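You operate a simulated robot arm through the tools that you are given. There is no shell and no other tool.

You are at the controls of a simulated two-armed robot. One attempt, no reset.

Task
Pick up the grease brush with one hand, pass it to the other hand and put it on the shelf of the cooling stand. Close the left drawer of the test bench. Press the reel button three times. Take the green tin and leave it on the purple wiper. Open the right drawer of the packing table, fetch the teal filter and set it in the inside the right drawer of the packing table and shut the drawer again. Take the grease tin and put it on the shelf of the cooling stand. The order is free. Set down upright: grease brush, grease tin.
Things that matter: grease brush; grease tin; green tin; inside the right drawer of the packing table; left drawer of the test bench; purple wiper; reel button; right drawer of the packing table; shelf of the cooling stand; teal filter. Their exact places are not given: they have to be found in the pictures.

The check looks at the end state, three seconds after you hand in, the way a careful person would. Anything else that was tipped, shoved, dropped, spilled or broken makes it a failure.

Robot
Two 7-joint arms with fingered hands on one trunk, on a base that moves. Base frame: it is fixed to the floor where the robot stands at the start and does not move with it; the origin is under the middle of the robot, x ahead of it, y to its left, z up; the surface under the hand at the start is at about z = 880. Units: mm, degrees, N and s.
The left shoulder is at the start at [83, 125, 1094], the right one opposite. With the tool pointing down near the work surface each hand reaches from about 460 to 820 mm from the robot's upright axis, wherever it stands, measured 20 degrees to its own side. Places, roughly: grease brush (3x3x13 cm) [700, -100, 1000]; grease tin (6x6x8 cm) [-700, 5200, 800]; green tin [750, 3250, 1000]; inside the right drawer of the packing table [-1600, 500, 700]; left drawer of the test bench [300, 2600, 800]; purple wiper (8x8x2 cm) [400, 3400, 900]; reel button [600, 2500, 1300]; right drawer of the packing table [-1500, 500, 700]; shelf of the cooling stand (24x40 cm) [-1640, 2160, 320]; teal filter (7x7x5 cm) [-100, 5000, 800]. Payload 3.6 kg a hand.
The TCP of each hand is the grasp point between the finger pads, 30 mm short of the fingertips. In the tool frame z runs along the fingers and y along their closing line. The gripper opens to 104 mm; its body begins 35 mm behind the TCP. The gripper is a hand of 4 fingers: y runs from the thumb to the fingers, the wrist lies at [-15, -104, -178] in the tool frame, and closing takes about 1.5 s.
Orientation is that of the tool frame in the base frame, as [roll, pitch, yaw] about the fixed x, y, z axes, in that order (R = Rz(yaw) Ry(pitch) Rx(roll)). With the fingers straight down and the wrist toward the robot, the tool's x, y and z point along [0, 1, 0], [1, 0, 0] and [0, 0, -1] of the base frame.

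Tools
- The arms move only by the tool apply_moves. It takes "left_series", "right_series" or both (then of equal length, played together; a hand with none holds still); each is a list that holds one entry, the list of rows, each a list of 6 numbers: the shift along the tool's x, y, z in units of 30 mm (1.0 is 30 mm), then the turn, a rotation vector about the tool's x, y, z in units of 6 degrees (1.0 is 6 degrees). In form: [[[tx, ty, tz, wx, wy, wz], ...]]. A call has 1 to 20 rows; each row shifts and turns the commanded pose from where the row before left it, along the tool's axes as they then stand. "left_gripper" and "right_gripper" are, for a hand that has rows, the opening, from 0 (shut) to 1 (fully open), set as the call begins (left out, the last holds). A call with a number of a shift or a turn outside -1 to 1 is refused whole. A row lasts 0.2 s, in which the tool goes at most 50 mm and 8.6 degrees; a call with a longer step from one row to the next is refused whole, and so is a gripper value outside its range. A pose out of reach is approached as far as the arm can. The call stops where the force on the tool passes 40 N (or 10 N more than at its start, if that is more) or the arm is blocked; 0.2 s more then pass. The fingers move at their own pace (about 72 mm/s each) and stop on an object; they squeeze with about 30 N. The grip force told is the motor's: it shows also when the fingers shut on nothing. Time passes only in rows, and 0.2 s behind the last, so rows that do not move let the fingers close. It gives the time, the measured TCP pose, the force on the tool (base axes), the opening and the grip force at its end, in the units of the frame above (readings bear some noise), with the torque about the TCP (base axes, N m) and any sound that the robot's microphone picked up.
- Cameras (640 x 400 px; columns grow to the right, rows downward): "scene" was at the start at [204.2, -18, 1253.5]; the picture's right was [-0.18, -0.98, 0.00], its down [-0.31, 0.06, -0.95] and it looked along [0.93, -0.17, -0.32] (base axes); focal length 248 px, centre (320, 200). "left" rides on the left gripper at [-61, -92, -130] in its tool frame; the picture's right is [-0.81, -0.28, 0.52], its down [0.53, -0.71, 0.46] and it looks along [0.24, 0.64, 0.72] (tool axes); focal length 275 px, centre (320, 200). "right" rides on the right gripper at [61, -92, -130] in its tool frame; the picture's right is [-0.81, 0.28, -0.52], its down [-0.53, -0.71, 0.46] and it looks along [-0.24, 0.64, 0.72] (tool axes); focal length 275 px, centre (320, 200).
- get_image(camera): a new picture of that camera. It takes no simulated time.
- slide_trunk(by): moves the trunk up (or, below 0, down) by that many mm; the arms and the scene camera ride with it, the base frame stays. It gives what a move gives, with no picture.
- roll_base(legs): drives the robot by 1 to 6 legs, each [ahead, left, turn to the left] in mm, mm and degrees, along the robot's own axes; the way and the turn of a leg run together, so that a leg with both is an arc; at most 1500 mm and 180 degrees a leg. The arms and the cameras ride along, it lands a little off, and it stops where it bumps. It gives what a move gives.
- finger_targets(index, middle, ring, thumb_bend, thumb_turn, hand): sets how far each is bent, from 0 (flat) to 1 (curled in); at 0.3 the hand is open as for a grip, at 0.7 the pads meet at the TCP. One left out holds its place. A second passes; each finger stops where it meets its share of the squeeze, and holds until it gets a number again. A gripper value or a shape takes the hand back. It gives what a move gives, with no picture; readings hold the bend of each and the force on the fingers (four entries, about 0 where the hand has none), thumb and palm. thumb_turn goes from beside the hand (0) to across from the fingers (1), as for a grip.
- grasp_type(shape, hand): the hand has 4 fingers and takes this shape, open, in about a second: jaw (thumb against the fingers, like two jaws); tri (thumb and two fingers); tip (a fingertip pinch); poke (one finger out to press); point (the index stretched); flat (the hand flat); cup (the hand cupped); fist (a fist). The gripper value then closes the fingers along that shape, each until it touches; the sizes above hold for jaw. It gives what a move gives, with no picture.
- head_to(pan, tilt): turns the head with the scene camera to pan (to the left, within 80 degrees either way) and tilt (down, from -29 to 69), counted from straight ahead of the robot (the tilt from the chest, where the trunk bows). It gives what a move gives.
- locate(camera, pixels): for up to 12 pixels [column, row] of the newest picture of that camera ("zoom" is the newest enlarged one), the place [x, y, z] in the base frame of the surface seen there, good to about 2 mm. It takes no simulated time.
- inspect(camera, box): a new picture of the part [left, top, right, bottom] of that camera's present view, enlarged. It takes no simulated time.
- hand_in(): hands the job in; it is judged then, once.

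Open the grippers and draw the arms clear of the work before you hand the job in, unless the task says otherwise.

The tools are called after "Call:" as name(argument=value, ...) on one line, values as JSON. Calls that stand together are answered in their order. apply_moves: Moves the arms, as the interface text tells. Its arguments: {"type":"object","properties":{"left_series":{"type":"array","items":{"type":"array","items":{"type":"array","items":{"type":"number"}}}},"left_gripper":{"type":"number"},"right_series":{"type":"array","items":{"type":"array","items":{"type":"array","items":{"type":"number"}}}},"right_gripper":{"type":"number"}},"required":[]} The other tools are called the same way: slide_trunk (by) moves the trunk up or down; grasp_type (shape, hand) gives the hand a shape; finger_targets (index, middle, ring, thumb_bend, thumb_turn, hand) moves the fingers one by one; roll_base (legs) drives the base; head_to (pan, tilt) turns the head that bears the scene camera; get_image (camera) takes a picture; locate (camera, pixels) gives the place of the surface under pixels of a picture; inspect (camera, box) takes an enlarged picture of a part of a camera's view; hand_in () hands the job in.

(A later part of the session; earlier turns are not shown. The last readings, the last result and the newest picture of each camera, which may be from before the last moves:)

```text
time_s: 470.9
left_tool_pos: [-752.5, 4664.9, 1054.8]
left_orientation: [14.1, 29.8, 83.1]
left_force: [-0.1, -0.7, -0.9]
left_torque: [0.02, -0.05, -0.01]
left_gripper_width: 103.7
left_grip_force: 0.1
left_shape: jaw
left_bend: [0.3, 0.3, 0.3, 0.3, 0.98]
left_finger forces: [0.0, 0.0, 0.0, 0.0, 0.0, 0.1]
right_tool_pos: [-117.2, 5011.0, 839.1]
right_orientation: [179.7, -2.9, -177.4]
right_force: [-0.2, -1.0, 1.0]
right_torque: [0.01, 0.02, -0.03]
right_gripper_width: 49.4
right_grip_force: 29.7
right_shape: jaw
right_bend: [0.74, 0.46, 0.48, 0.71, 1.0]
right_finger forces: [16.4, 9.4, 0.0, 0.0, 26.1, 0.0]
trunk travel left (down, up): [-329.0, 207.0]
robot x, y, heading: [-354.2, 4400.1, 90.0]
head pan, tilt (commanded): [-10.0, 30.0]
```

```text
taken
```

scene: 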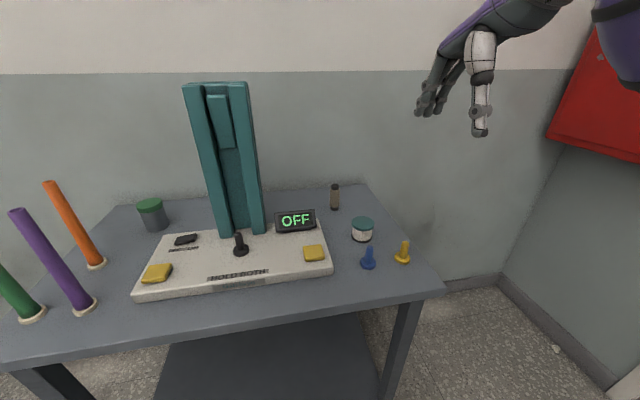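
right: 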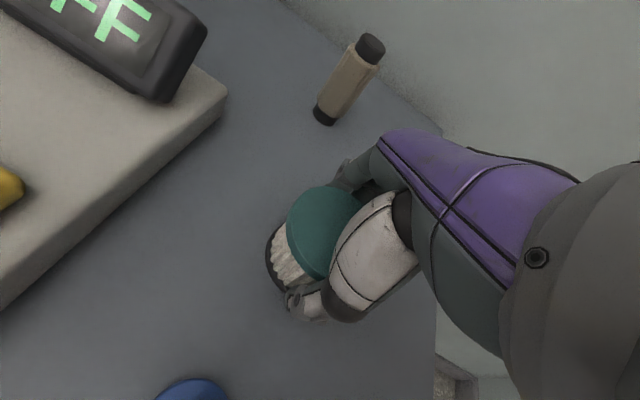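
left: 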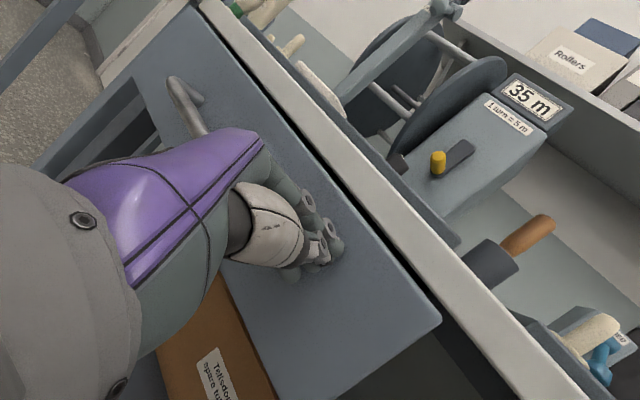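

The filter is held (16+9 vs 26 N). I lift it straight up and pull back to the compact carry pose.

Call:
apply_moves(right_series=[[[0.02, 0, -0.5, 0, 0, 0], [0.05, 0, -1, 0, 0, 0], [0.05, 0, -1, 0, 0, 0], [0.05, 0, -1, 0, 0, 0], [0.05, 0, -1, 0, 0, 0], [0.05, 0, -1, 0, 0, 0], [0.05, 0, -1, 0, 0, 0], [0.05, 0, -1, 0, 0, 0], [0.05, 0, -1, 0, 0, 0], [0.05, 0, -1, 0, 0, 0], [0.05, 0, -1, 0, 0, 0], [0, -0.9, 0, 0, 0, 0], [0, -0.9, 0, 0, 0, 0], [0, -0.9, 0, 0, 0, 0], [0, -0.5, 0, 0, 0, 0], [0, 0, 0, 0, 0, 0]]])

Call:
get_image(camera="scene")

```text
time_s: 474.3
left_tool_pos: [-752.6, 4664.7, 1054.2]
left_orientation: [14.1, 29.7, 83.1]
left_force: [0.1, 0.4, 0.2]
left_torque: [0.01, -0.01, -0.03]
left_gripper_width: 103.9
left_grip_force: 0.1
left_shape: jaw
left_bend: [0.3, 0.3, 0.3, 0.3, 0.98]
left_finger forces: [0.1, 0.0, 0.1, 0.1, 0.1, 0.1]
right_tool_pos: [-114.2, 4912.4, 1151.4]
right_orientation: [179.6, -2.9, -177.3]
right_force: [-0.3, 0.0, -0.5]
right_torque: [-0.01, 0.0, 0.0]
right_gripper_width: 49.0
right_grip_force: 29.8
right_shape: jaw
right_bend: [0.74, 0.46, 0.48, 0.71, 1.0]
right_finger forces: [16.5, 9.4, 0.0, 0.0, 26.1, 0.0]
trunk travel left (down, up): [-329.0, 207.0]
robot x, y, heading: [-357.0, 4398.8, 90.0]
head pan, tilt (commanded): [-10.0, 30.0]
```

```text
taken
```

scene: 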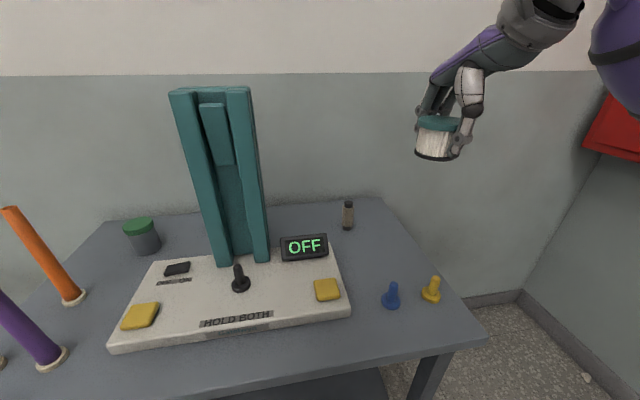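

Filter secured. I take it to the drawer first: back off, turn to heading 180° and strafe back down the room.

Call:
roll_base(legs=[[-300, 0, 0], [0, 0, 90], [0, 1450, 0], [0, 1450, 0], [0, 850, 0]])

Call:
head_to(pan=-10, tilt=35)

Call:
get_image(camera="scene")

```text
time_s: 513.0
left_tool_pos: [-545.9, -100.4, 1055.5]
left_orientation: [14.1, 29.6, 174.5]
left_force: [-0.1, 0.0, 0.6]
left_torque: [0.01, 0.01, 0.03]
left_gripper_width: 103.5
left_grip_force: 0.0
left_shape: jaw
left_bend: [0.3, 0.3, 0.3, 0.3, 0.98]
left_finger forces: [0.1, 0.1, 0.1, 0.0, 0.0, 0.0]
right_tool_pos: [-807.1, 530.9, 1152.7]
right_orientation: [179.8, -2.9, -86.2]
right_force: [0.5, -0.2, -0.2]
right_torque: [0.02, 0.01, -0.02]
right_gripper_width: 48.9
right_grip_force: 29.9
right_shape: jaw
right_bend: [0.74, 0.46, 0.48, 0.72, 1.0]
right_finger forces: [16.3, 9.4, 0.0, 0.1, 25.8, 0.1]
trunk travel left (down, up): [-329.0, 207.0]
robot x, y, heading: [-289.7, 302.0, -178.5]
head pan, tilt (commanded): [-10.0, 30.0]
```

```text
time_s: 513.7
left_tool_pos: [-545.8, -100.8, 1053.9]
left_orientation: [14.1, 29.8, 174.5]
left_force: [0.0, 0.8, 0.6]
left_torque: [0.04, -0.03, 0.02]
left_gripper_width: 103.5
left_grip_force: 0.0
left_shape: jaw
left_bend: [0.3, 0.3, 0.3, 0.3, 0.98]
left_finger forces: [0.0, 0.0, 0.0, 0.0, 0.1, 0.0]
right_tool_pos: [-808.2, 531.6, 1152.4]
right_orientation: [179.7, -2.9, -86.1]
right_force: [-1.1, 0.6, -0.8]
right_torque: [0.01, -0.04, 0.0]
right_gripper_width: 49.1
right_grip_force: 30.0
right_shape: jaw
right_bend: [0.74, 0.46, 0.48, 0.72, 1.0]
right_finger forces: [16.4, 9.4, 0.1, 0.0, 25.8, 0.1]
trunk travel left (down, up): [-329.0, 207.0]
robot x, y, heading: [-288.2, 302.2, -178.6]
head pan, tilt (commanded): [-10.0, 35.0]
```

```text
taken
```

scene: 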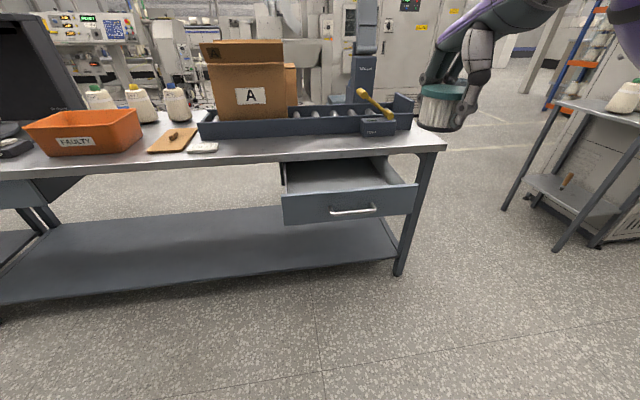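

The drawer is open ahead and the filter safe in hand. I drive 320 mm forward and straighten.

Call:
roll_base(legs=[[320, 0, -1.4]])

Call:
head_to(pan=-20, tilt=40)

Call:
get_image(camera="scene")

Call:
locate(camera="scene", pixels=[[280, 200], [330, 200], [300, 215], [380, 210], [250, 230], [300, 240], [350, 180], [420, 160]])

```text
time_s: 515.8
left_tool_pos: [-878.9, -98.8, 1054.6]
left_orientation: [14.1, 29.7, 173.3]
left_force: [-0.3, 0.8, 0.3]
left_torque: [0.02, 0.01, 0.01]
left_gripper_width: 103.8
left_grip_force: 0.1
left_shape: jaw
left_bend: [0.3, 0.3, 0.3, 0.3, 0.98]
left_finger forces: [0.0, 0.1, 0.0, 0.0, 0.1, 0.1]
right_tool_pos: [-1127.1, 539.0, 1153.0]
right_orientation: [179.7, -3.0, -87.4]
right_force: [-0.5, -0.6, -0.1]
right_torque: [-0.01, -0.02, 0.03]
right_gripper_width: 48.9
right_grip_force: 30.3
right_shape: jaw
right_bend: [0.74, 0.46, 0.48, 0.72, 1.0]
right_finger forces: [16.4, 9.5, 0.0, 0.0, 25.8, 0.0]
trunk travel left (down, up): [-329.0, 207.0]
robot x, y, heading: [-614.4, 297.7, -180.0]
head pan, tilt (commanded): [-10.0, 35.0]
```

```text
time_s: 516.6
left_tool_pos: [-877.7, -99.1, 1054.7]
left_orientation: [14.1, 29.7, 173.3]
left_force: [-0.5, 0.5, 0.0]
left_torque: [-0.02, -0.02, -0.02]
left_gripper_width: 103.5
left_grip_force: 0.0
left_shape: jaw
left_bend: [0.3, 0.3, 0.3, 0.3, 0.98]
left_finger forces: [0.0, 0.0, 0.0, 0.0, 0.1, 0.0]
right_tool_pos: [-1126.6, 538.9, 1152.0]
right_orientation: [179.7, -2.9, -87.3]
right_force: [1.4, 0.6, -1.1]
right_torque: [-0.01, -0.03, 0.03]
right_gripper_width: 49.0
right_grip_force: 30.0
right_shape: jaw
right_bend: [0.74, 0.46, 0.48, 0.72, 1.0]
right_finger forces: [16.4, 9.5, 0.0, 0.1, 25.8, 0.0]
trunk travel left (down, up): [-329.0, 207.0]
robot x, y, heading: [-612.8, 297.9, -179.9]
head pan, tilt (commanded): [-20.0, 40.0]
```

```text
taken
```

scene: 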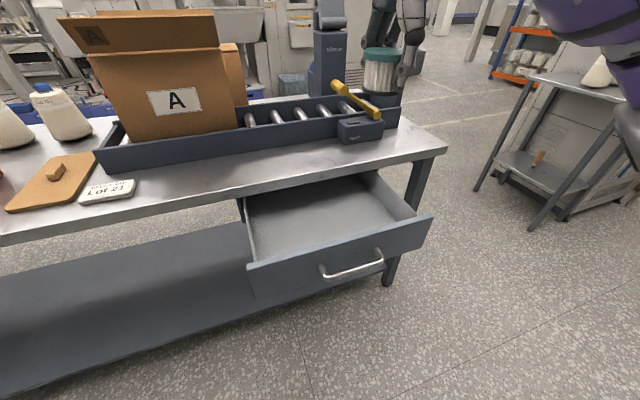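

```text
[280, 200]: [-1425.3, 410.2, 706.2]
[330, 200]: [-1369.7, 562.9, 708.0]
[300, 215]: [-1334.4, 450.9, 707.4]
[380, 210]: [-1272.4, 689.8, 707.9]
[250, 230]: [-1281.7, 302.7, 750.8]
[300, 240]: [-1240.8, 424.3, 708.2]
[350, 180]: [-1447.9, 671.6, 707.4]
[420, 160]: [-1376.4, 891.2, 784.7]
```

I move forward over the open drawer and lower to z≈885, just above the rim, then check.

Call:
apply_moves(right_series=[[[0.115, 0.885, 0, 0, 0, 0], [0.115, 0.885, 0, 0, 0, 0], [0.115, 0.885, 0, 0, 0, 0], [0.115, 0.885, 0, 0, 0, 0], [-0.052, 0, 1, 0, 0, 0], [-0.052, 0, 1, 0, 0, 0], [-0.052, 0, 1, 0, 0, 0], [-0.052, 0, 1, 0, 0, 0], [-0.052, 0, 1, 0, 0, 0], [-0.052, 0, 1, 0, 0, 0], [-0.052, 0, 1, 0, 0, 0], [-0.052, 0, 1, 0, 0, 0], [-0.052, 0, 0.9, 0, 0, 0], [0, 0, 0, 0, 0, 0]]])

Call:
get_image(camera="scene")

Call:
get_image(camera="right")

```text
time_s: 519.6
left_tool_pos: [-877.7, -101.1, 1055.8]
left_orientation: [14.1, 29.8, 173.2]
left_force: [0.5, -0.2, 0.2]
left_torque: [0.0, -0.01, -0.02]
left_gripper_width: 103.7
left_grip_force: 0.0
left_shape: jaw
left_bend: [0.3, 0.3, 0.3, 0.3, 0.98]
left_finger forces: [0.1, 0.1, 0.0, 0.1, 0.0, 0.1]
right_tool_pos: [-1233.7, 519.5, 887.6]
right_orientation: [179.7, -2.8, -87.5]
right_force: [0.3, 0.2, -0.9]
right_torque: [-0.01, -0.01, -0.02]
right_gripper_width: 48.8
right_grip_force: 29.9
right_shape: jaw
right_bend: [0.74, 0.46, 0.48, 0.72, 1.0]
right_finger forces: [16.4, 9.6, 0.0, 0.1, 25.8, 0.0]
trunk travel left (down, up): [-329.0, 207.0]
robot x, y, heading: [-613.7, 297.5, -179.6]
head pan, tilt (commanded): [-20.0, 40.0]
```

```text
taken
```

scene: 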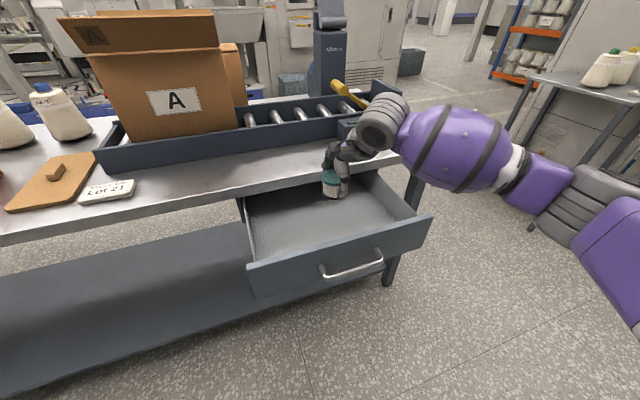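

```text
taken
```

right: 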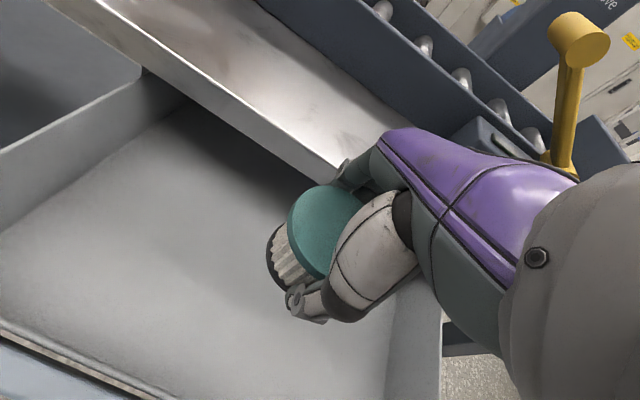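

The filter is well inside the drawer outline. I lower 128 mm to about 12 mm above the drawer floor.

Call:
apply_moves(right_series=[[[-0.045, 0, 0.9, 0, 0, 0], [-0.045, 0, 0.9, 0, 0, 0], [-0.045, 0, 0.9, 0, 0, 0], [-0.045, 0, 0.9, 0, 0, 0], [-0.03, 0, 0.6, 0, 0, 0], [0, 0, 0, 0, 0, 0]]])

Call:
get_image(camera="right")

Call:
apply_moves(right_series=[[[0, 0, 0.15, 0, 0, 0], [0, 0, 0, 0, 0, 0]]])

Call:
apply_moves(right_series=[[[0, 0, 0.1, 0, 0, 0], [0, 0, 0, 0, 0, 0]]])

```text
time_s: 521.0
left_tool_pos: [-877.1, -99.3, 1054.7]
left_orientation: [14.1, 29.7, 173.1]
left_force: [-0.5, 0.1, -0.5]
left_torque: [0.02, -0.01, 0.0]
left_gripper_width: 103.7
left_grip_force: 0.1
left_shape: jaw
left_bend: [0.3, 0.3, 0.3, 0.3, 0.98]
left_finger forces: [0.0, 0.0, 0.1, 0.0, 0.0, 0.0]
right_tool_pos: [-1234.2, 520.4, 760.1]
right_orientation: [179.7, -2.8, -87.4]
right_force: [0.3, 0.0, -1.2]
right_torque: [0.0, 0.02, -0.03]
right_gripper_width: 48.8
right_grip_force: 30.1
right_shape: jaw
right_bend: [0.74, 0.46, 0.48, 0.72, 1.0]
right_finger forces: [16.4, 9.5, 0.0, 0.0, 25.6, 0.0]
trunk travel left (down, up): [-329.0, 207.0]
robot x, y, heading: [-612.5, 296.5, -179.9]
head pan, tilt (commanded): [-20.0, 40.0]
```

```text
taken
```

right: 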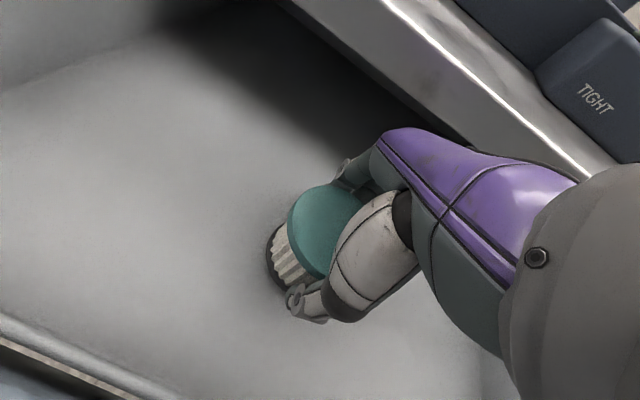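

```text
time_s: 521.6
left_tool_pos: [-879.3, -98.3, 1056.0]
left_orientation: [14.1, 29.7, 173.1]
left_force: [0.5, 0.5, -0.9]
left_torque: [-0.05, -0.02, 0.02]
left_gripper_width: 103.6
left_grip_force: 0.1
left_shape: jaw
left_bend: [0.3, 0.3, 0.3, 0.3, 0.98]
left_finger forces: [0.0, 0.0, 0.1, 0.1, 0.0, 0.0]
right_tool_pos: [-1235.9, 519.4, 756.4]
right_orientation: [179.7, -2.8, -87.4]
right_force: [-0.8, 0.3, -0.8]
right_torque: [-0.01, 0.03, 0.0]
right_gripper_width: 49.0
right_grip_force: 29.9
right_shape: jaw
right_bend: [0.74, 0.46, 0.48, 0.72, 1.0]
right_finger forces: [16.4, 9.5, 0.0, 0.0, 25.7, 0.1]
trunk travel left (down, up): [-329.0, 207.0]
robot x, y, heading: [-614.2, 295.7, -179.8]
head pan, tilt (commanded): [-20.0, 40.0]
```

```text
time_s: 522.2
left_tool_pos: [-878.4, -100.5, 1055.0]
left_orientation: [14.1, 29.8, 173.2]
left_force: [-0.4, 0.0, 0.6]
left_torque: [0.02, 0.0, -0.03]
left_gripper_width: 103.5
left_grip_force: 0.0
left_shape: jaw
left_bend: [0.3, 0.3, 0.3, 0.3, 0.98]
left_finger forces: [0.0, 0.0, 0.0, 0.1, 0.1, 0.0]
right_tool_pos: [-1233.0, 518.9, 752.4]
right_orientation: [179.7, -2.9, -87.3]
right_force: [0.7, -0.3, -1.1]
right_torque: [0.01, 0.02, 0.0]
right_gripper_width: 48.7
right_grip_force: 30.2
right_shape: jaw
right_bend: [0.74, 0.46, 0.48, 0.72, 1.0]
right_finger forces: [16.4, 9.6, 0.0, 0.1, 25.7, 0.0]
trunk travel left (down, up): [-329.0, 207.0]
robot x, y, heading: [-614.1, 301.0, -180.0]
head pan, tilt (commanded): [-20.0, 40.0]
```

Still no contact at z≈752; I creep down in 1.5–2 mm steps.

Call:
apply_moves(right_series=[[[0, 0, 0.07, 0, 0, 0], [0, 0, 0, 0, 0, 0]]])

Call:
apply_moves(right_series=[[[0, 0, 0.06, 0, 0, 0], [0, 0, 0, 0, 0, 0]]])

Call:
apply_moves(right_series=[[[0, 0, 0.05, 0, 0, 0], [0, 0, 0, 0, 0, 0]]])

```text
time_s: 522.8
left_tool_pos: [-878.7, -99.4, 1055.4]
left_orientation: [14.1, 29.7, 173.2]
left_force: [-0.2, -0.9, 0.1]
left_torque: [-0.01, 0.02, 0.02]
left_gripper_width: 103.7
left_grip_force: 0.0
left_shape: jaw
left_bend: [0.3, 0.3, 0.3, 0.3, 0.98]
left_finger forces: [0.1, 0.0, 0.1, 0.0, 0.1, 0.0]
right_tool_pos: [-1235.2, 520.8, 750.5]
right_orientation: [179.8, -2.9, -87.5]
right_force: [-0.2, -1.2, -0.8]
right_torque: [-0.04, 0.02, -0.02]
right_gripper_width: 49.0
right_grip_force: 30.6
right_shape: jaw
right_bend: [0.74, 0.46, 0.48, 0.72, 1.0]
right_finger forces: [16.5, 9.5, 0.0, 0.1, 25.7, 0.1]
trunk travel left (down, up): [-329.0, 207.0]
robot x, y, heading: [-613.3, 299.3, -179.9]
head pan, tilt (commanded): [-20.0, 40.0]
```

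```text
time_s: 523.4
left_tool_pos: [-877.9, -99.0, 1053.7]
left_orientation: [13.9, 29.7, 173.2]
left_force: [0.0, -0.1, -0.1]
left_torque: [-0.02, 0.01, -0.02]
left_gripper_width: 103.6
left_grip_force: 0.1
left_shape: jaw
left_bend: [0.3, 0.3, 0.3, 0.3, 0.98]
left_finger forces: [0.0, 0.0, 0.0, 0.1, 0.0, 0.1]
right_tool_pos: [-1234.5, 521.3, 749.2]
right_orientation: [179.7, -2.9, -87.4]
right_force: [0.1, 0.3, -0.2]
right_torque: [-0.02, -0.03, -0.01]
right_gripper_width: 48.8
right_grip_force: 30.4
right_shape: jaw
right_bend: [0.74, 0.46, 0.48, 0.72, 1.0]
right_finger forces: [16.5, 9.6, 0.0, 0.0, 25.7, 0.0]
trunk travel left (down, up): [-329.0, 207.0]
robot x, y, heading: [-613.9, 297.2, -180.0]
head pan, tilt (commanded): [-20.0, 40.0]
```

```text
time_s: 524.0
left_tool_pos: [-877.7, -99.8, 1055.6]
left_orientation: [14.1, 29.7, 173.2]
left_force: [1.1, -0.2, -0.6]
left_torque: [0.03, -0.01, 0.01]
left_gripper_width: 103.7
left_grip_force: 0.1
left_shape: jaw
left_bend: [0.3, 0.3, 0.3, 0.3, 0.98]
left_finger forces: [0.1, 0.1, 0.0, 0.0, 0.1, 0.1]
right_tool_pos: [-1233.7, 520.7, 747.1]
right_orientation: [179.7, -2.9, -87.4]
right_force: [0.6, 0.2, -0.4]
right_torque: [0.01, -0.04, 0.03]
right_gripper_width: 49.0
right_grip_force: 30.1
right_shape: jaw
right_bend: [0.74, 0.46, 0.48, 0.72, 1.0]
right_finger forces: [16.4, 9.5, 0.0, 0.0, 25.7, 0.0]
trunk travel left (down, up): [-329.0, 207.0]
robot x, y, heading: [-615.1, 295.7, -180.3]
head pan, tilt (commanded): [-20.0, 40.0]
```

Call:
apply_moves(right_series=[[[0, 0, 0.04, 0, 0, 0], [0, 0, 0, 0, 0, 0]]])

Call:
apply_moves(right_series=[[[0, 0, 0.04, 0, 0, 0], [0, 0, 0, 0, 0, 0]]])

```text
time_s: 524.6
left_tool_pos: [-877.2, -100.0, 1054.8]
left_orientation: [14.0, 29.8, 173.1]
left_force: [-0.4, -0.1, -0.3]
left_torque: [-0.01, 0.0, -0.02]
left_gripper_width: 103.9
left_grip_force: 0.0
left_shape: jaw
left_bend: [0.3, 0.3, 0.3, 0.3, 0.98]
left_finger forces: [0.0, 0.0, 0.0, 0.0, 0.0, 0.0]
right_tool_pos: [-1234.1, 519.3, 745.4]
right_orientation: [179.7, -2.9, -87.4]
right_force: [0.8, 0.3, -0.8]
right_torque: [0.01, -0.03, -0.02]
right_gripper_width: 48.6
right_grip_force: 29.9
right_shape: jaw
right_bend: [0.74, 0.46, 0.48, 0.72, 1.0]
right_finger forces: [16.5, 9.5, 0.1, 0.0, 25.6, 0.0]
trunk travel left (down, up): [-329.0, 207.0]
robot x, y, heading: [-613.9, 294.7, -179.9]
head pan, tilt (commanded): [-20.0, 40.0]
```

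```text
time_s: 525.2
left_tool_pos: [-877.9, -99.9, 1054.6]
left_orientation: [14.1, 29.7, 173.2]
left_force: [-0.4, -0.3, -0.2]
left_torque: [0.0, 0.01, 0.02]
left_gripper_width: 103.6
left_grip_force: 0.0
left_shape: jaw
left_bend: [0.3, 0.3, 0.3, 0.3, 0.98]
left_finger forces: [0.0, 0.0, 0.0, 0.1, 0.0, 0.0]
right_tool_pos: [-1234.2, 519.8, 745.9]
right_orientation: [179.7, -2.9, -87.4]
right_force: [0.9, 0.1, 2.0]
right_torque: [0.02, 0.06, 0.01]
right_gripper_width: 48.9
right_grip_force: 29.7
right_shape: jaw
right_bend: [0.74, 0.46, 0.48, 0.72, 1.0]
right_finger forces: [16.3, 9.4, 0.1, 0.1, 26.2, 0.0]
trunk travel left (down, up): [-329.0, 207.0]
robot x, y, heading: [-614.2, 298.2, -179.9]
head pan, tilt (commanded): [-20.0, 40.0]
```

Contact with the drawer floor (+2 N). I open the hand gradually and check the filter.

Call:
apply_moves(right_series=[[[0, 0, 0, 0, 0, 0], [0, 0, 0, 0, 0, 0], [0, 0, 0, 0, 0, 0]]], right_gripper=0.65)

Call:
apply_moves(right_series=[[[0, 0, 0, 0, 0, 0], [0, 0, 0, 0, 0, 0], [0, 0, 0, 0, 0, 0], [0, 0, 0, 0, 0, 0]]], right_gripper=1)

Call:
apply_moves(right_series=[[[0, 0, -0.5, 0, 0, 0], [0.05, 0, -0.9, 0, 0, 0], [0.05, 0, -0.9, 0, 0, 0], [0.05, 0, -0.9, 0, 0, 0], [0.05, 0, -0.9, 0, 0, 0], [0.05, 0, -0.9, 0, 0, 0], [0.05, 0, -0.9, 0, 0, 0], [0.05, 0, -0.9, 0, 0, 0], [0.05, 0, -0.9, 0, 0, 0], [0, 0, 0, 0, 0, 0]]])

Call:
get_image(camera="scene")

Call:
get_image(camera="right")

```text
time_s: 526.0
left_tool_pos: [-877.8, -99.4, 1053.4]
left_orientation: [14.1, 29.7, 173.2]
left_force: [0.0, -0.6, -0.2]
left_torque: [-0.03, 0.01, 0.01]
left_gripper_width: 103.9
left_grip_force: 0.0
left_shape: jaw
left_bend: [0.3, 0.3, 0.3, 0.3, 0.98]
left_finger forces: [0.0, 0.0, 0.0, 0.1, 0.0, 0.1]
right_tool_pos: [-1235.1, 519.7, 743.9]
right_orientation: [179.8, -2.9, -87.5]
right_force: [-0.3, 0.0, -0.4]
right_torque: [-0.02, 0.01, -0.02]
right_gripper_width: 67.3
right_grip_force: 0.0
right_shape: jaw
right_bend: [0.28, 0.39, 0.36, 0.62, 1.0]
right_finger forces: [0.1, 0.0, 0.1, 0.0, 0.0, 0.0]
trunk travel left (down, up): [-329.0, 207.0]
robot x, y, heading: [-613.1, 293.7, -179.7]
head pan, tilt (commanded): [-20.0, 40.0]
```

```text
time_s: 527.0
left_tool_pos: [-877.8, -100.1, 1054.6]
left_orientation: [14.1, 29.8, 173.2]
left_force: [-0.7, 0.1, 0.7]
left_torque: [-0.02, 0.04, 0.02]
left_gripper_width: 103.7
left_grip_force: 0.2
left_shape: jaw
left_bend: [0.3, 0.3, 0.3, 0.3, 0.98]
left_finger forces: [0.0, 0.0, 0.0, 0.1, 0.1, 0.1]
right_tool_pos: [-1234.9, 520.7, 744.4]
right_orientation: [179.8, -2.8, -87.4]
right_force: [-0.1, 0.3, -0.7]
right_torque: [-0.02, -0.05, 0.02]
right_gripper_width: 103.7
right_grip_force: 0.0
right_shape: jaw
right_bend: [0.3, 0.3, 0.3, 0.3, 0.98]
right_finger forces: [0.1, 0.0, 0.0, 0.1, 0.0, 0.1]
trunk travel left (down, up): [-329.0, 207.0]
robot x, y, heading: [-615.6, 293.6, -179.8]
head pan, tilt (commanded): [-20.0, 40.0]
```

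```text
time_s: 529.2
left_tool_pos: [-878.9, -99.4, 1054.8]
left_orientation: [14.1, 29.7, 173.1]
left_force: [0.2, 0.2, 0.1]
left_torque: [-0.02, -0.03, 0.01]
left_gripper_width: 103.7
left_grip_force: 0.1
left_shape: jaw
left_bend: [0.3, 0.3, 0.3, 0.3, 0.98]
left_finger forces: [0.0, 0.0, 0.1, 0.0, 0.0, 0.0]
right_tool_pos: [-1232.1, 516.7, 975.5]
right_orientation: [179.7, -2.9, -87.3]
right_force: [0.5, 0.0, -0.6]
right_torque: [0.03, 0.0, 0.03]
right_gripper_width: 103.6
right_grip_force: 0.1
right_shape: jaw
right_bend: [0.3, 0.3, 0.3, 0.3, 0.98]
right_finger forces: [0.0, 0.0, 0.0, 0.1, 0.0, 0.0]
trunk travel left (down, up): [-329.0, 207.0]
robot x, y, heading: [-612.2, 292.3, -179.7]
head pan, tilt (commanded): [-20.0, 40.0]
```

```text
taken
```

scene: 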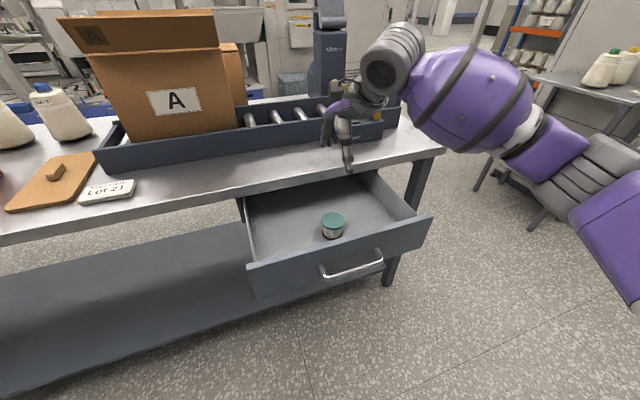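

```text
taken
```

right: 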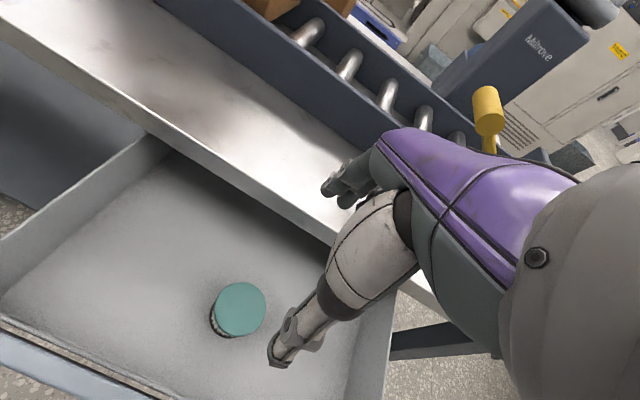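

The teal filter stands in the drawer at (333,225). To shut it I'll push the face with the left hand, driving the base. First I retract the right hand to its compact pose and back off.

Call:
apply_moves(right_series=[[[0, 0, -0.9, 0, 0, 0], [0, 0, -0.9, 0, 0, 0], [0, 0, -0.9, 0, 0, 0], [0, 0, -0.9, 0, 0, 0], [0, 0, -0.9, 0, 0, 0], [-0.2, -0.9, 0, 0, 0, 0], [-0.2, -0.9, 0, 0, 0, 0], [-0.2, -0.9, 0, 0, 0, 0], [-0.2, -0.9, 0, 0, 0, 0], [0, 0, 0, 0, 0, 0]]])

Call:
roll_base(legs=[[-100, 0, 0], [0, -470, 0]])

Call:
apply_moves(left_series=[[[0.82, 0.23, 0.42, 0, 0, 0], [0.82, 0.23, 0.42, 0, 0, 0], [0.82, 0.23, 0.42, 0, 0, 0], [0.82, 0.23, 0.42, 0, 0, 0], [0.82, 0.23, 0.42, 0, 0, 0], [0.82, 0.23, 0.42, 0, 0, 0], [0, 0, 0, 0, 0, 0]]], left_gripper=0)

Call:
apply_moves(left_series=[[[0, 0, 0, 0, 1, 0], [0, 0, 0, 0, 1, 0], [0, 0, 0, 0, 1, 0], [0, 0, 0, 0, 1, 0], [0, 0, 0, 0, 1, 0], [0, 0, 0, 0, 1, 0], [0, 0, 0, 0, 1, 0], [0, 0, 0, 0, 1, 0], [0, 0, 0, 0, 1, 0], [0, 0, 0, 0, 0, 0]]])

Call:
head_to(pan=15, tilt=40)

Call:
get_image(camera="scene")

```text
time_s: 531.4
left_tool_pos: [-878.5, -100.6, 1055.2]
left_orientation: [14.0, 29.8, 173.2]
left_force: [0.3, 0.5, 0.6]
left_torque: [0.04, 0.02, -0.02]
left_gripper_width: 103.6
left_grip_force: 0.0
left_shape: jaw
left_bend: [0.3, 0.3, 0.3, 0.3, 0.98]
left_finger forces: [0.0, 0.0, 0.0, 0.1, 0.0, 0.0]
right_tool_pos: [-1125.7, 554.8, 1108.7]
right_orientation: [179.8, -2.9, -87.4]
right_force: [-0.4, 0.1, 0.2]
right_torque: [0.0, 0.01, 0.01]
right_gripper_width: 103.6
right_grip_force: 0.0
right_shape: jaw
right_bend: [0.3, 0.3, 0.3, 0.3, 0.98]
right_finger forces: [0.0, 0.1, 0.0, 0.1, 0.0, 0.1]
trunk travel left (down, up): [-329.0, 207.0]
robot x, y, heading: [-614.3, 297.2, -179.9]
head pan, tilt (commanded): [-20.0, 40.0]
```

```text
time_s: 536.8
left_tool_pos: [-778.8, 371.3, 1055.2]
left_orientation: [14.1, 29.7, 173.2]
left_force: [0.1, 0.3, 0.0]
left_torque: [0.04, 0.01, -0.02]
left_gripper_width: 103.5
left_grip_force: 0.0
left_shape: jaw
left_bend: [0.3, 0.3, 0.3, 0.3, 0.98]
left_finger forces: [0.1, 0.1, 0.0, 0.1, 0.1, 0.0]
right_tool_pos: [-1026.0, 1025.8, 1108.7]
right_orientation: [179.7, -2.9, -87.5]
right_force: [-0.4, -0.1, 0.2]
right_torque: [0.0, 0.01, 0.03]
right_gripper_width: 103.9
right_grip_force: 0.1
right_shape: jaw
right_bend: [0.3, 0.3, 0.3, 0.3, 0.98]
right_finger forces: [0.0, 0.0, 0.0, 0.0, 0.1, 0.1]
trunk travel left (down, up): [-329.0, 207.0]
robot x, y, heading: [-515.3, 766.1, -179.5]
head pan, tilt (commanded): [-20.0, 40.0]
```

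```text
time_s: 538.4
left_tool_pos: [-950.0, 369.0, 1056.2]
left_orientation: [14.0, 29.7, 173.1]
left_force: [-0.2, -0.2, -0.5]
left_torque: [0.0, 0.0, -0.03]
left_gripper_width: 0.0
left_grip_force: 30.0
left_shape: jaw
left_bend: [0.7, 0.7, 0.7, 0.47, 1.0]
left_finger forces: [0.0, 0.1, 0.0, 0.0, 0.1, 0.0]
right_tool_pos: [-1025.8, 1026.1, 1109.4]
right_orientation: [179.7, -2.9, -87.5]
right_force: [0.4, -0.2, 0.1]
right_torque: [-0.01, 0.0, -0.01]
right_gripper_width: 103.8
right_grip_force: 0.1
right_shape: jaw
right_bend: [0.3, 0.3, 0.3, 0.3, 0.98]
right_finger forces: [0.0, 0.1, 0.0, 0.0, 0.0, 0.0]
trunk travel left (down, up): [-329.0, 207.0]
robot x, y, heading: [-511.1, 767.1, -179.9]
head pan, tilt (commanded): [-20.0, 40.0]
```

```text
time_s: 540.6
left_tool_pos: [-950.0, 369.7, 1054.7]
left_orientation: [66.7, 76.7, -127.8]
left_force: [0.3, -0.7, -0.3]
left_torque: [-0.01, -0.02, -0.01]
left_gripper_width: 0.0
left_grip_force: 30.5
left_shape: jaw
left_bend: [0.7, 0.7, 0.7, 0.47, 1.0]
left_finger forces: [0.0, 0.0, 0.1, 0.1, 0.0, 0.0]
right_tool_pos: [-1027.0, 1026.5, 1109.4]
right_orientation: [179.6, -2.8, -87.5]
right_force: [0.3, 0.2, 0.6]
right_torque: [-0.01, -0.01, 0.01]
right_gripper_width: 103.8
right_grip_force: 0.0
right_shape: jaw
right_bend: [0.3, 0.3, 0.3, 0.3, 0.98]
right_finger forces: [0.1, 0.1, 0.0, 0.1, 0.0, 0.1]
trunk travel left (down, up): [-329.0, 207.0]
robot x, y, heading: [-513.6, 766.8, -179.8]
head pan, tilt (commanded): [-20.0, 40.0]
```

```text
time_s: 541.6
left_tool_pos: [-950.7, 370.3, 1053.1]
left_orientation: [66.1, 76.6, -128.4]
left_force: [-0.7, -1.0, 0.4]
left_torque: [0.0, 0.01, 0.03]
left_gripper_width: 0.1
left_grip_force: 29.8
left_shape: jaw
left_bend: [0.7, 0.7, 0.7, 0.47, 1.0]
left_finger forces: [0.1, 0.1, 0.0, 0.0, 0.1, 0.0]
right_tool_pos: [-1026.2, 1026.0, 1109.3]
right_orientation: [179.6, -2.8, -87.6]
right_force: [0.6, -0.1, 1.0]
right_torque: [0.0, 0.02, 0.01]
right_gripper_width: 103.8
right_grip_force: 0.0
right_shape: jaw
right_bend: [0.3, 0.3, 0.3, 0.3, 0.98]
right_finger forces: [0.0, 0.1, 0.0, 0.1, 0.2, 0.1]
trunk travel left (down, up): [-329.0, 207.0]
robot x, y, heading: [-512.2, 767.5, -179.7]
head pan, tilt (commanded): [15.0, 40.0]
```

```text
taken
```

scene: 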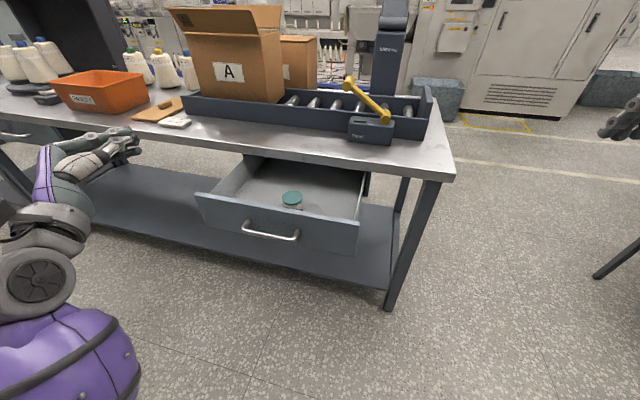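

The left hand points forward at (-950,370,1054). I lower it to z≈775, level with the drawer face beside the handle.

Call:
apply_moves(left_series=[[[0.92, -0.2, -0.09, 0, 0, 0], [0.92, -0.2, -0.09, 0, 0, 0], [0.92, -0.2, -0.09, 0, 0, 0], [0.92, -0.2, -0.09, 0, 0, 0], [0.92, -0.2, -0.09, 0, 0, 0], [0.92, -0.2, -0.09, 0, 0, 0], [0.92, -0.2, -0.09, 0, 0, 0], [0.92, -0.2, -0.09, 0, 0, 0], [0.92, -0.2, -0.09, 0, 0, 0], [0.92, -0.2, -0.09, 0, 0, 0], [0, 0, 0, 0, 0, 0]]])

Call:
get_image(camera="scene")

Call:
get_image(camera="left")

```text
time_s: 544.0
left_tool_pos: [-948.6, 367.4, 770.2]
left_orientation: [66.2, 76.6, -128.5]
left_force: [-1.0, 0.4, 1.0]
left_torque: [0.0, -0.01, 0.0]
left_gripper_width: 0.0
left_grip_force: 29.8
left_shape: jaw
left_bend: [0.7, 0.7, 0.7, 0.48, 1.0]
left_finger forces: [0.0, 0.0, 0.0, 0.1, 0.0, 0.0]
right_tool_pos: [-1025.5, 1025.9, 1109.1]
right_orientation: [179.7, -2.9, -87.6]
right_force: [-0.4, -0.1, -0.5]
right_torque: [0.0, 0.0, 0.01]
right_gripper_width: 103.8
right_grip_force: 0.0
right_shape: jaw
right_bend: [0.3, 0.3, 0.3, 0.3, 0.98]
right_finger forces: [0.0, 0.0, 0.1, 0.1, 0.0, 0.1]
trunk travel left (down, up): [-329.0, 207.0]
robot x, y, heading: [-514.3, 766.6, -180.0]
head pan, tilt (commanded): [15.0, 40.0]
```

```text
taken
```

scene: 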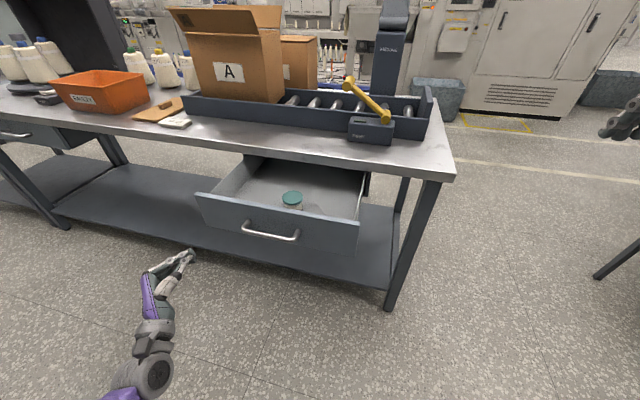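

```text
taken
```

left: 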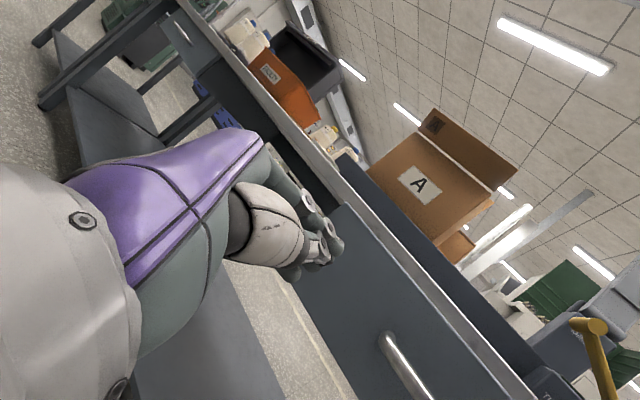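

The left fingers face the drawer front at y≈375, z≈770. I drive forward to push it: first to contact and part of the way.

Call:
roll_base(legs=[[250, 0, 0]])

Call:
get_image(camera="scene")

Call:
get_image(camera="left")

```text
time_s: 545.8
left_tool_pos: [-1199.9, 368.6, 769.3]
left_orientation: [66.3, 76.7, -128.4]
left_force: [0.6, 0.3, -0.5]
left_torque: [-0.02, -0.02, 0.0]
left_gripper_width: 0.0
left_grip_force: 30.1
left_shape: jaw
left_bend: [0.7, 0.7, 0.7, 0.48, 1.0]
left_finger forces: [0.0, 0.0, 0.1, 0.0, 0.0, 0.0]
right_tool_pos: [-1277.8, 1024.9, 1108.2]
right_orientation: [179.8, -2.9, -87.5]
right_force: [0.2, -0.3, 0.8]
right_torque: [-0.04, -0.03, -0.02]
right_gripper_width: 103.9
right_grip_force: 0.1
right_shape: jaw
right_bend: [0.3, 0.3, 0.3, 0.3, 0.98]
right_finger forces: [0.1, 0.0, 0.0, 0.0, 0.0, 0.0]
trunk travel left (down, up): [-329.0, 207.0]
robot x, y, heading: [-764.8, 768.6, -180.1]
head pan, tilt (commanded): [15.0, 40.0]
```

```text
taken
```

scene: 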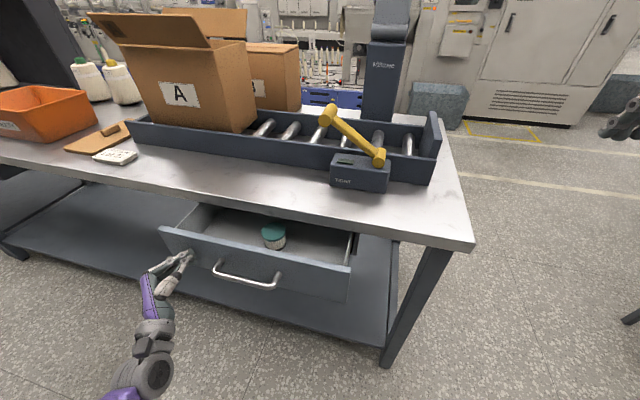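

```text
taken
```

left: 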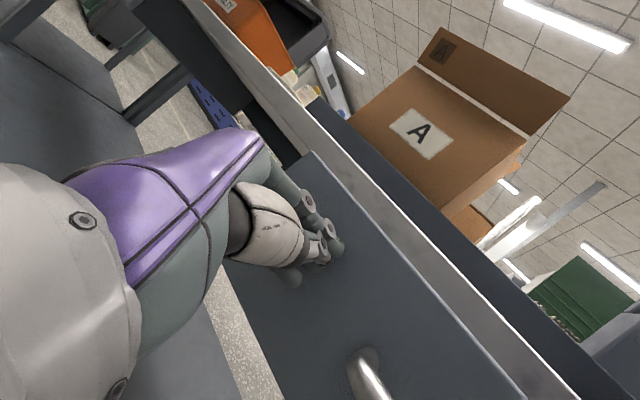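

The drawer slides in with the filter still upright. I continue 118 mm and then finish the last part gently.

Call:
roll_base(legs=[[116, 0, 0]])

Call:
get_image(camera="scene")

Call:
locate(camera="scene", pixels=[[240, 250], [300, 265], [340, 275], [220, 260]])

```text
time_s: 547.0
left_tool_pos: [-1316.4, 367.4, 767.7]
left_orientation: [66.8, 76.7, -127.7]
left_force: [-0.6, 0.4, 0.3]
left_torque: [-0.01, -0.02, 0.0]
left_gripper_width: 0.1
left_grip_force: 30.1
left_shape: jaw
left_bend: [0.7, 0.7, 0.7, 0.48, 1.0]
left_finger forces: [0.0, 0.0, 0.0, 0.0, 0.1, 0.1]
right_tool_pos: [-1392.8, 1025.8, 1109.0]
right_orientation: [179.8, -3.0, -87.5]
right_force: [-0.5, -1.5, 0.0]
right_torque: [0.03, -0.02, 0.0]
right_gripper_width: 103.6
right_grip_force: 0.0
right_shape: jaw
right_bend: [0.3, 0.3, 0.3, 0.3, 0.98]
right_finger forces: [0.0, 0.0, 0.2, 0.0, 0.0, 0.1]
trunk travel left (down, up): [-329.0, 207.0]
robot x, y, heading: [-879.4, 768.5, -180.1]
head pan, tilt (commanded): [15.0, 40.0]
```

```text
taken
```

scene: 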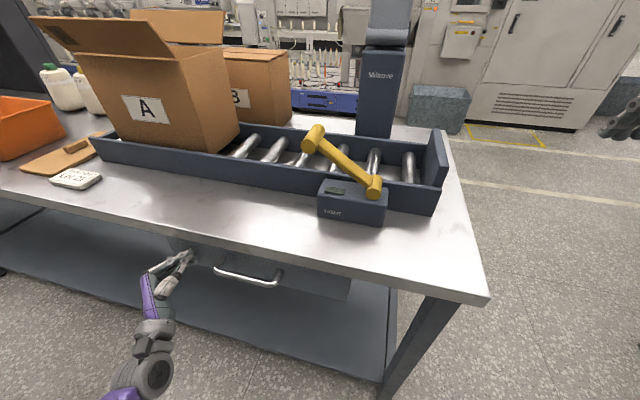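

```text
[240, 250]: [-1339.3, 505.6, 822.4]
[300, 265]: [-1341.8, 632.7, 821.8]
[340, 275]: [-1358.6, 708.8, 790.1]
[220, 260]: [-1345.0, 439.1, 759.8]
```

The face measures x≈-1358.6, like when it was shut at first. I verify with more points and nudge a few millimetres to be sure.

Call:
locate(camera="scene", pixels=[[345, 285], [310, 278], [290, 275], [330, 290], [205, 255], [300, 290], [220, 268], [250, 275]])

Call:
roll_base(legs=[[12, 0, 0]])

```text
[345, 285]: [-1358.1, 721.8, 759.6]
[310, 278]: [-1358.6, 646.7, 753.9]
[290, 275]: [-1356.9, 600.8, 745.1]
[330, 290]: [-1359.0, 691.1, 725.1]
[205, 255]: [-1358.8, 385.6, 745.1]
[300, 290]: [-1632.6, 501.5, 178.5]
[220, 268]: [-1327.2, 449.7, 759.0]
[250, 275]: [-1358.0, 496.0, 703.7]
```

```text
time_s: 547.8
left_tool_pos: [-1327.5, 368.0, 770.3]
left_orientation: [65.7, 76.6, -128.9]
left_force: [4.7, 0.0, 0.6]
left_torque: [-0.03, 0.0, -0.03]
left_gripper_width: 0.3
left_grip_force: 30.1
left_shape: jaw
left_bend: [0.7, 0.7, 0.7, 0.48, 1.0]
left_finger forces: [0.0, 0.0, 0.0, 0.1, 0.0, 0.1]
right_tool_pos: [-1404.4, 1025.0, 1108.8]
right_orientation: [179.7, -2.9, -87.5]
right_force: [-0.6, 0.2, -0.7]
right_torque: [0.02, 0.0, -0.02]
right_gripper_width: 103.7
right_grip_force: 0.0
right_shape: jaw
right_bend: [0.3, 0.3, 0.3, 0.3, 0.98]
right_finger forces: [0.0, 0.0, 0.1, 0.0, 0.1, 0.0]
trunk travel left (down, up): [-329.0, 207.0]
robot x, y, heading: [-891.8, 765.0, -179.8]
head pan, tilt (commanded): [15.0, 40.0]
```

The drawer is fully shut (face x≈-1358.5 everywhere, 5 N against the stop). I back off 300 mm and fold the left arm up again.

Call:
roll_base(legs=[[-300, 0, 0]])

Call:
apply_moves(left_series=[[[-0.92, 0.2, 0.09, 0, 0, 0], [-0.92, 0.2, 0.09, 0, 0, 0], [-0.92, 0.2, 0.09, 0, 0, 0], [-0.92, 0.2, 0.09, 0, 0, 0], [-0.92, 0.2, 0.09, 0, 0, 0], [-0.92, 0.2, 0.09, 0, 0, 0], [-0.92, 0.2, 0.09, 0, 0, 0], [-0.92, 0.2, 0.09, 0, 0, 0], [-0.92, 0.2, 0.09, 0, 0, 0], [-0.92, 0.2, 0.09, 0, 0, 0], [0, 0, 0, 0, -1, 0], [0, 0, 0, 0, -1, 0], [0, 0, 0, 0, -1, 0], [0, 0, 0, 0, -1, 0], [0, 0, 0, 0, -1, 0], [0, 0, 0, 0, -1, 0], [0, 0, 0, 0, -1, 0], [0, 0, 0, 0, -1, 0], [0, 0, 0, 0, -1, 0], [0, 0, 0, 0, 0, 0]]], left_gripper=1)

Call:
apply_moves(left_series=[[[-0.82, -0.23, -0.42, 0, 0, 0], [-0.82, -0.23, -0.42, 0, 0, 0], [-0.82, -0.23, -0.42, 0, 0, 0], [-0.82, -0.23, -0.42, 0, 0, 0], [-0.82, -0.23, -0.42, 0, 0, 0], [0, 0, 0, 0, 0, 0]]])

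Call:
get_image(camera="scene")

```text
time_s: 549.8
left_tool_pos: [-1023.9, 367.5, 769.3]
left_orientation: [65.9, 76.6, -128.4]
left_force: [0.3, -0.8, 1.2]
left_torque: [0.0, -0.02, 0.0]
left_gripper_width: 0.0
left_grip_force: 30.0
left_shape: jaw
left_bend: [0.7, 0.7, 0.7, 0.48, 1.0]
left_finger forces: [0.0, 0.0, 0.1, 0.1, 0.1, 0.1]
right_tool_pos: [-1102.4, 1024.5, 1109.0]
right_orientation: [179.7, -2.9, -87.2]
right_force: [-0.4, -0.1, 0.0]
right_torque: [-0.03, -0.01, 0.01]
right_gripper_width: 103.5
right_grip_force: 0.1
right_shape: jaw
right_bend: [0.3, 0.3, 0.3, 0.3, 0.98]
right_finger forces: [0.1, 0.1, 0.0, 0.0, 0.1, 0.0]
trunk travel left (down, up): [-329.0, 207.0]
robot x, y, heading: [-592.0, 765.9, -179.9]
head pan, tilt (commanded): [15.0, 40.0]
```

```text
time_s: 554.0
left_tool_pos: [-1023.0, 366.9, 1053.4]
left_orientation: [14.2, 29.6, 173.4]
left_force: [-0.2, -0.4, 0.0]
left_torque: [-0.01, 0.01, -0.03]
left_gripper_width: 103.8
left_grip_force: 0.1
left_shape: jaw
left_bend: [0.3, 0.3, 0.3, 0.3, 0.98]
left_finger forces: [0.0, 0.0, 0.0, 0.0, 0.1, 0.0]
right_tool_pos: [-1102.8, 1024.2, 1108.5]
right_orientation: [179.7, -3.0, -87.2]
right_force: [0.7, -0.7, 0.6]
right_torque: [0.04, 0.03, -0.01]
right_gripper_width: 103.7
right_grip_force: 0.0
right_shape: jaw
right_bend: [0.3, 0.3, 0.3, 0.3, 0.98]
right_finger forces: [0.0, 0.1, 0.0, 0.1, 0.0, 0.0]
trunk travel left (down, up): [-329.0, 207.0]
robot x, y, heading: [-590.2, 766.4, -179.9]
head pan, tilt (commanded): [15.0, 40.0]
```

```text
time_s: 555.4
left_tool_pos: [-878.8, 368.3, 1055.1]
left_orientation: [14.2, 29.7, 173.4]
left_force: [0.5, -0.5, -0.1]
left_torque: [0.01, -0.03, 0.0]
left_gripper_width: 103.7
left_grip_force: 0.1
left_shape: jaw
left_bend: [0.3, 0.3, 0.3, 0.3, 0.98]
left_finger forces: [0.0, 0.0, 0.0, 0.0, 0.0, 0.0]
right_tool_pos: [-1103.1, 1024.6, 1109.3]
right_orientation: [179.7, -3.0, -87.2]
right_force: [-1.3, 0.2, 1.0]
right_torque: [-0.01, 0.01, 0.01]
right_gripper_width: 103.4
right_grip_force: 0.0
right_shape: jaw
right_bend: [0.3, 0.3, 0.3, 0.3, 0.98]
right_finger forces: [0.0, 0.0, 0.0, 0.0, 0.1, 0.0]
trunk travel left (down, up): [-329.0, 207.0]
robot x, y, heading: [-592.7, 770.6, -179.7]
head pan, tilt (commanded): [15.0, 40.0]
```

```text
taken
```

scene: 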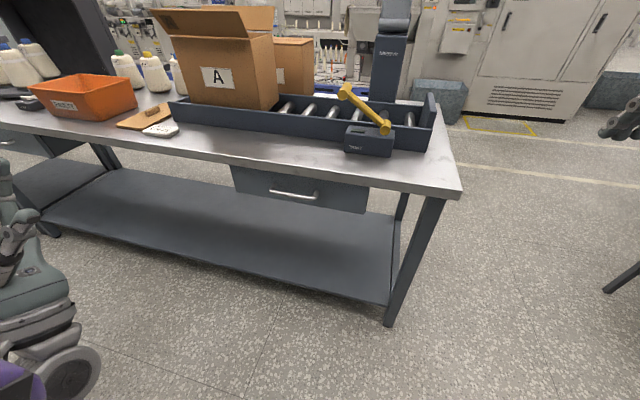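

The drawer is closed with nothing disturbed on the table. Last item: the grease tin. I turn to heading 90° and drive back up to the far table.

Call:
roll_base(legs=[[0, 0, -90], [1400, -165, 0], [1400, 0, 0]])

Call:
head_to(pan=15, tilt=20)

Call:
get_image(camera="scene")

Call:
inspect(camera="scene", box=[260, 140, 420, 240])

```text
time_s: 573.0
left_tool_pos: [-736.0, 3881.3, 1055.7]
left_orientation: [13.9, 29.8, 82.5]
left_force: [0.1, 0.3, -1.0]
left_torque: [0.0, 0.02, -0.01]
left_gripper_width: 103.5
left_grip_force: 0.2
left_shape: jaw
left_bend: [0.3, 0.3, 0.3, 0.3, 0.98]
left_finger forces: [0.0, 0.0, 0.0, 0.0, 0.0, 0.0]
right_tool_pos: [-78.5, 4094.6, 1108.2]
right_orientation: [179.7, -2.9, -178.1]
right_force: [0.3, 0.9, -0.6]
right_torque: [0.02, -0.03, 0.0]
right_gripper_width: 103.6
right_grip_force: 0.2
right_shape: jaw
right_bend: [0.3, 0.3, 0.3, 0.3, 0.98]
right_finger forces: [0.0, 0.1, 0.1, 0.1, 0.0, 0.1]
trunk travel left (down, up): [-329.0, 207.0]
robot x, y, heading: [-341.2, 3586.5, 89.5]
head pan, tilt (commanded): [15.0, 40.0]
```

```text
time_s: 573.9
left_tool_pos: [-737.3, 3880.8, 1055.6]
left_orientation: [14.1, 29.7, 82.5]
left_force: [-0.6, -0.8, 0.4]
left_torque: [0.01, 0.02, 0.0]
left_gripper_width: 103.6
left_grip_force: 0.1
left_shape: jaw
left_bend: [0.3, 0.3, 0.3, 0.3, 0.98]
left_finger forces: [0.1, 0.0, 0.0, 0.1, 0.1, 0.0]
right_tool_pos: [-77.4, 4094.2, 1110.7]
right_orientation: [179.7, -2.9, -178.0]
right_force: [0.2, -0.2, 0.3]
right_torque: [0.01, 0.01, 0.03]
right_gripper_width: 103.7
right_grip_force: 0.1
right_shape: jaw
right_bend: [0.3, 0.3, 0.3, 0.3, 0.98]
right_finger forces: [0.0, 0.1, 0.0, 0.0, 0.1, 0.1]
trunk travel left (down, up): [-329.0, 207.0]
robot x, y, heading: [-342.7, 3587.4, 89.4]
head pan, tilt (commanded): [15.0, 20.0]
```

```text
taken
```

scene: 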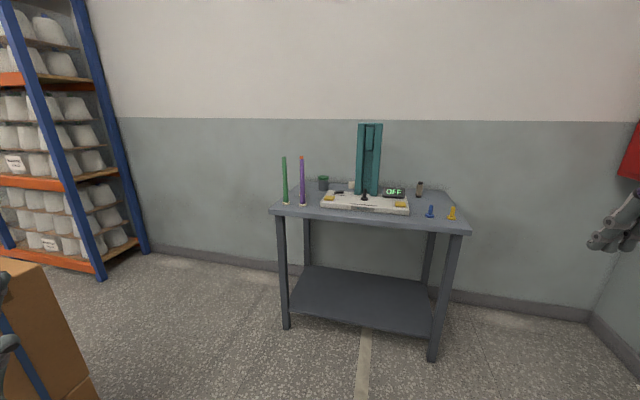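

```text
4.00 times, centred on (340, 190) of scene
```

zoom: 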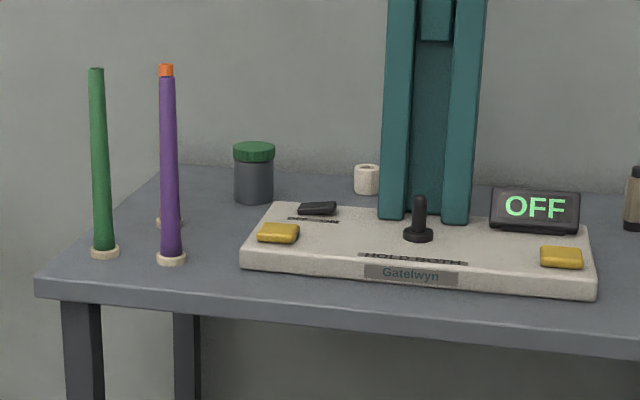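

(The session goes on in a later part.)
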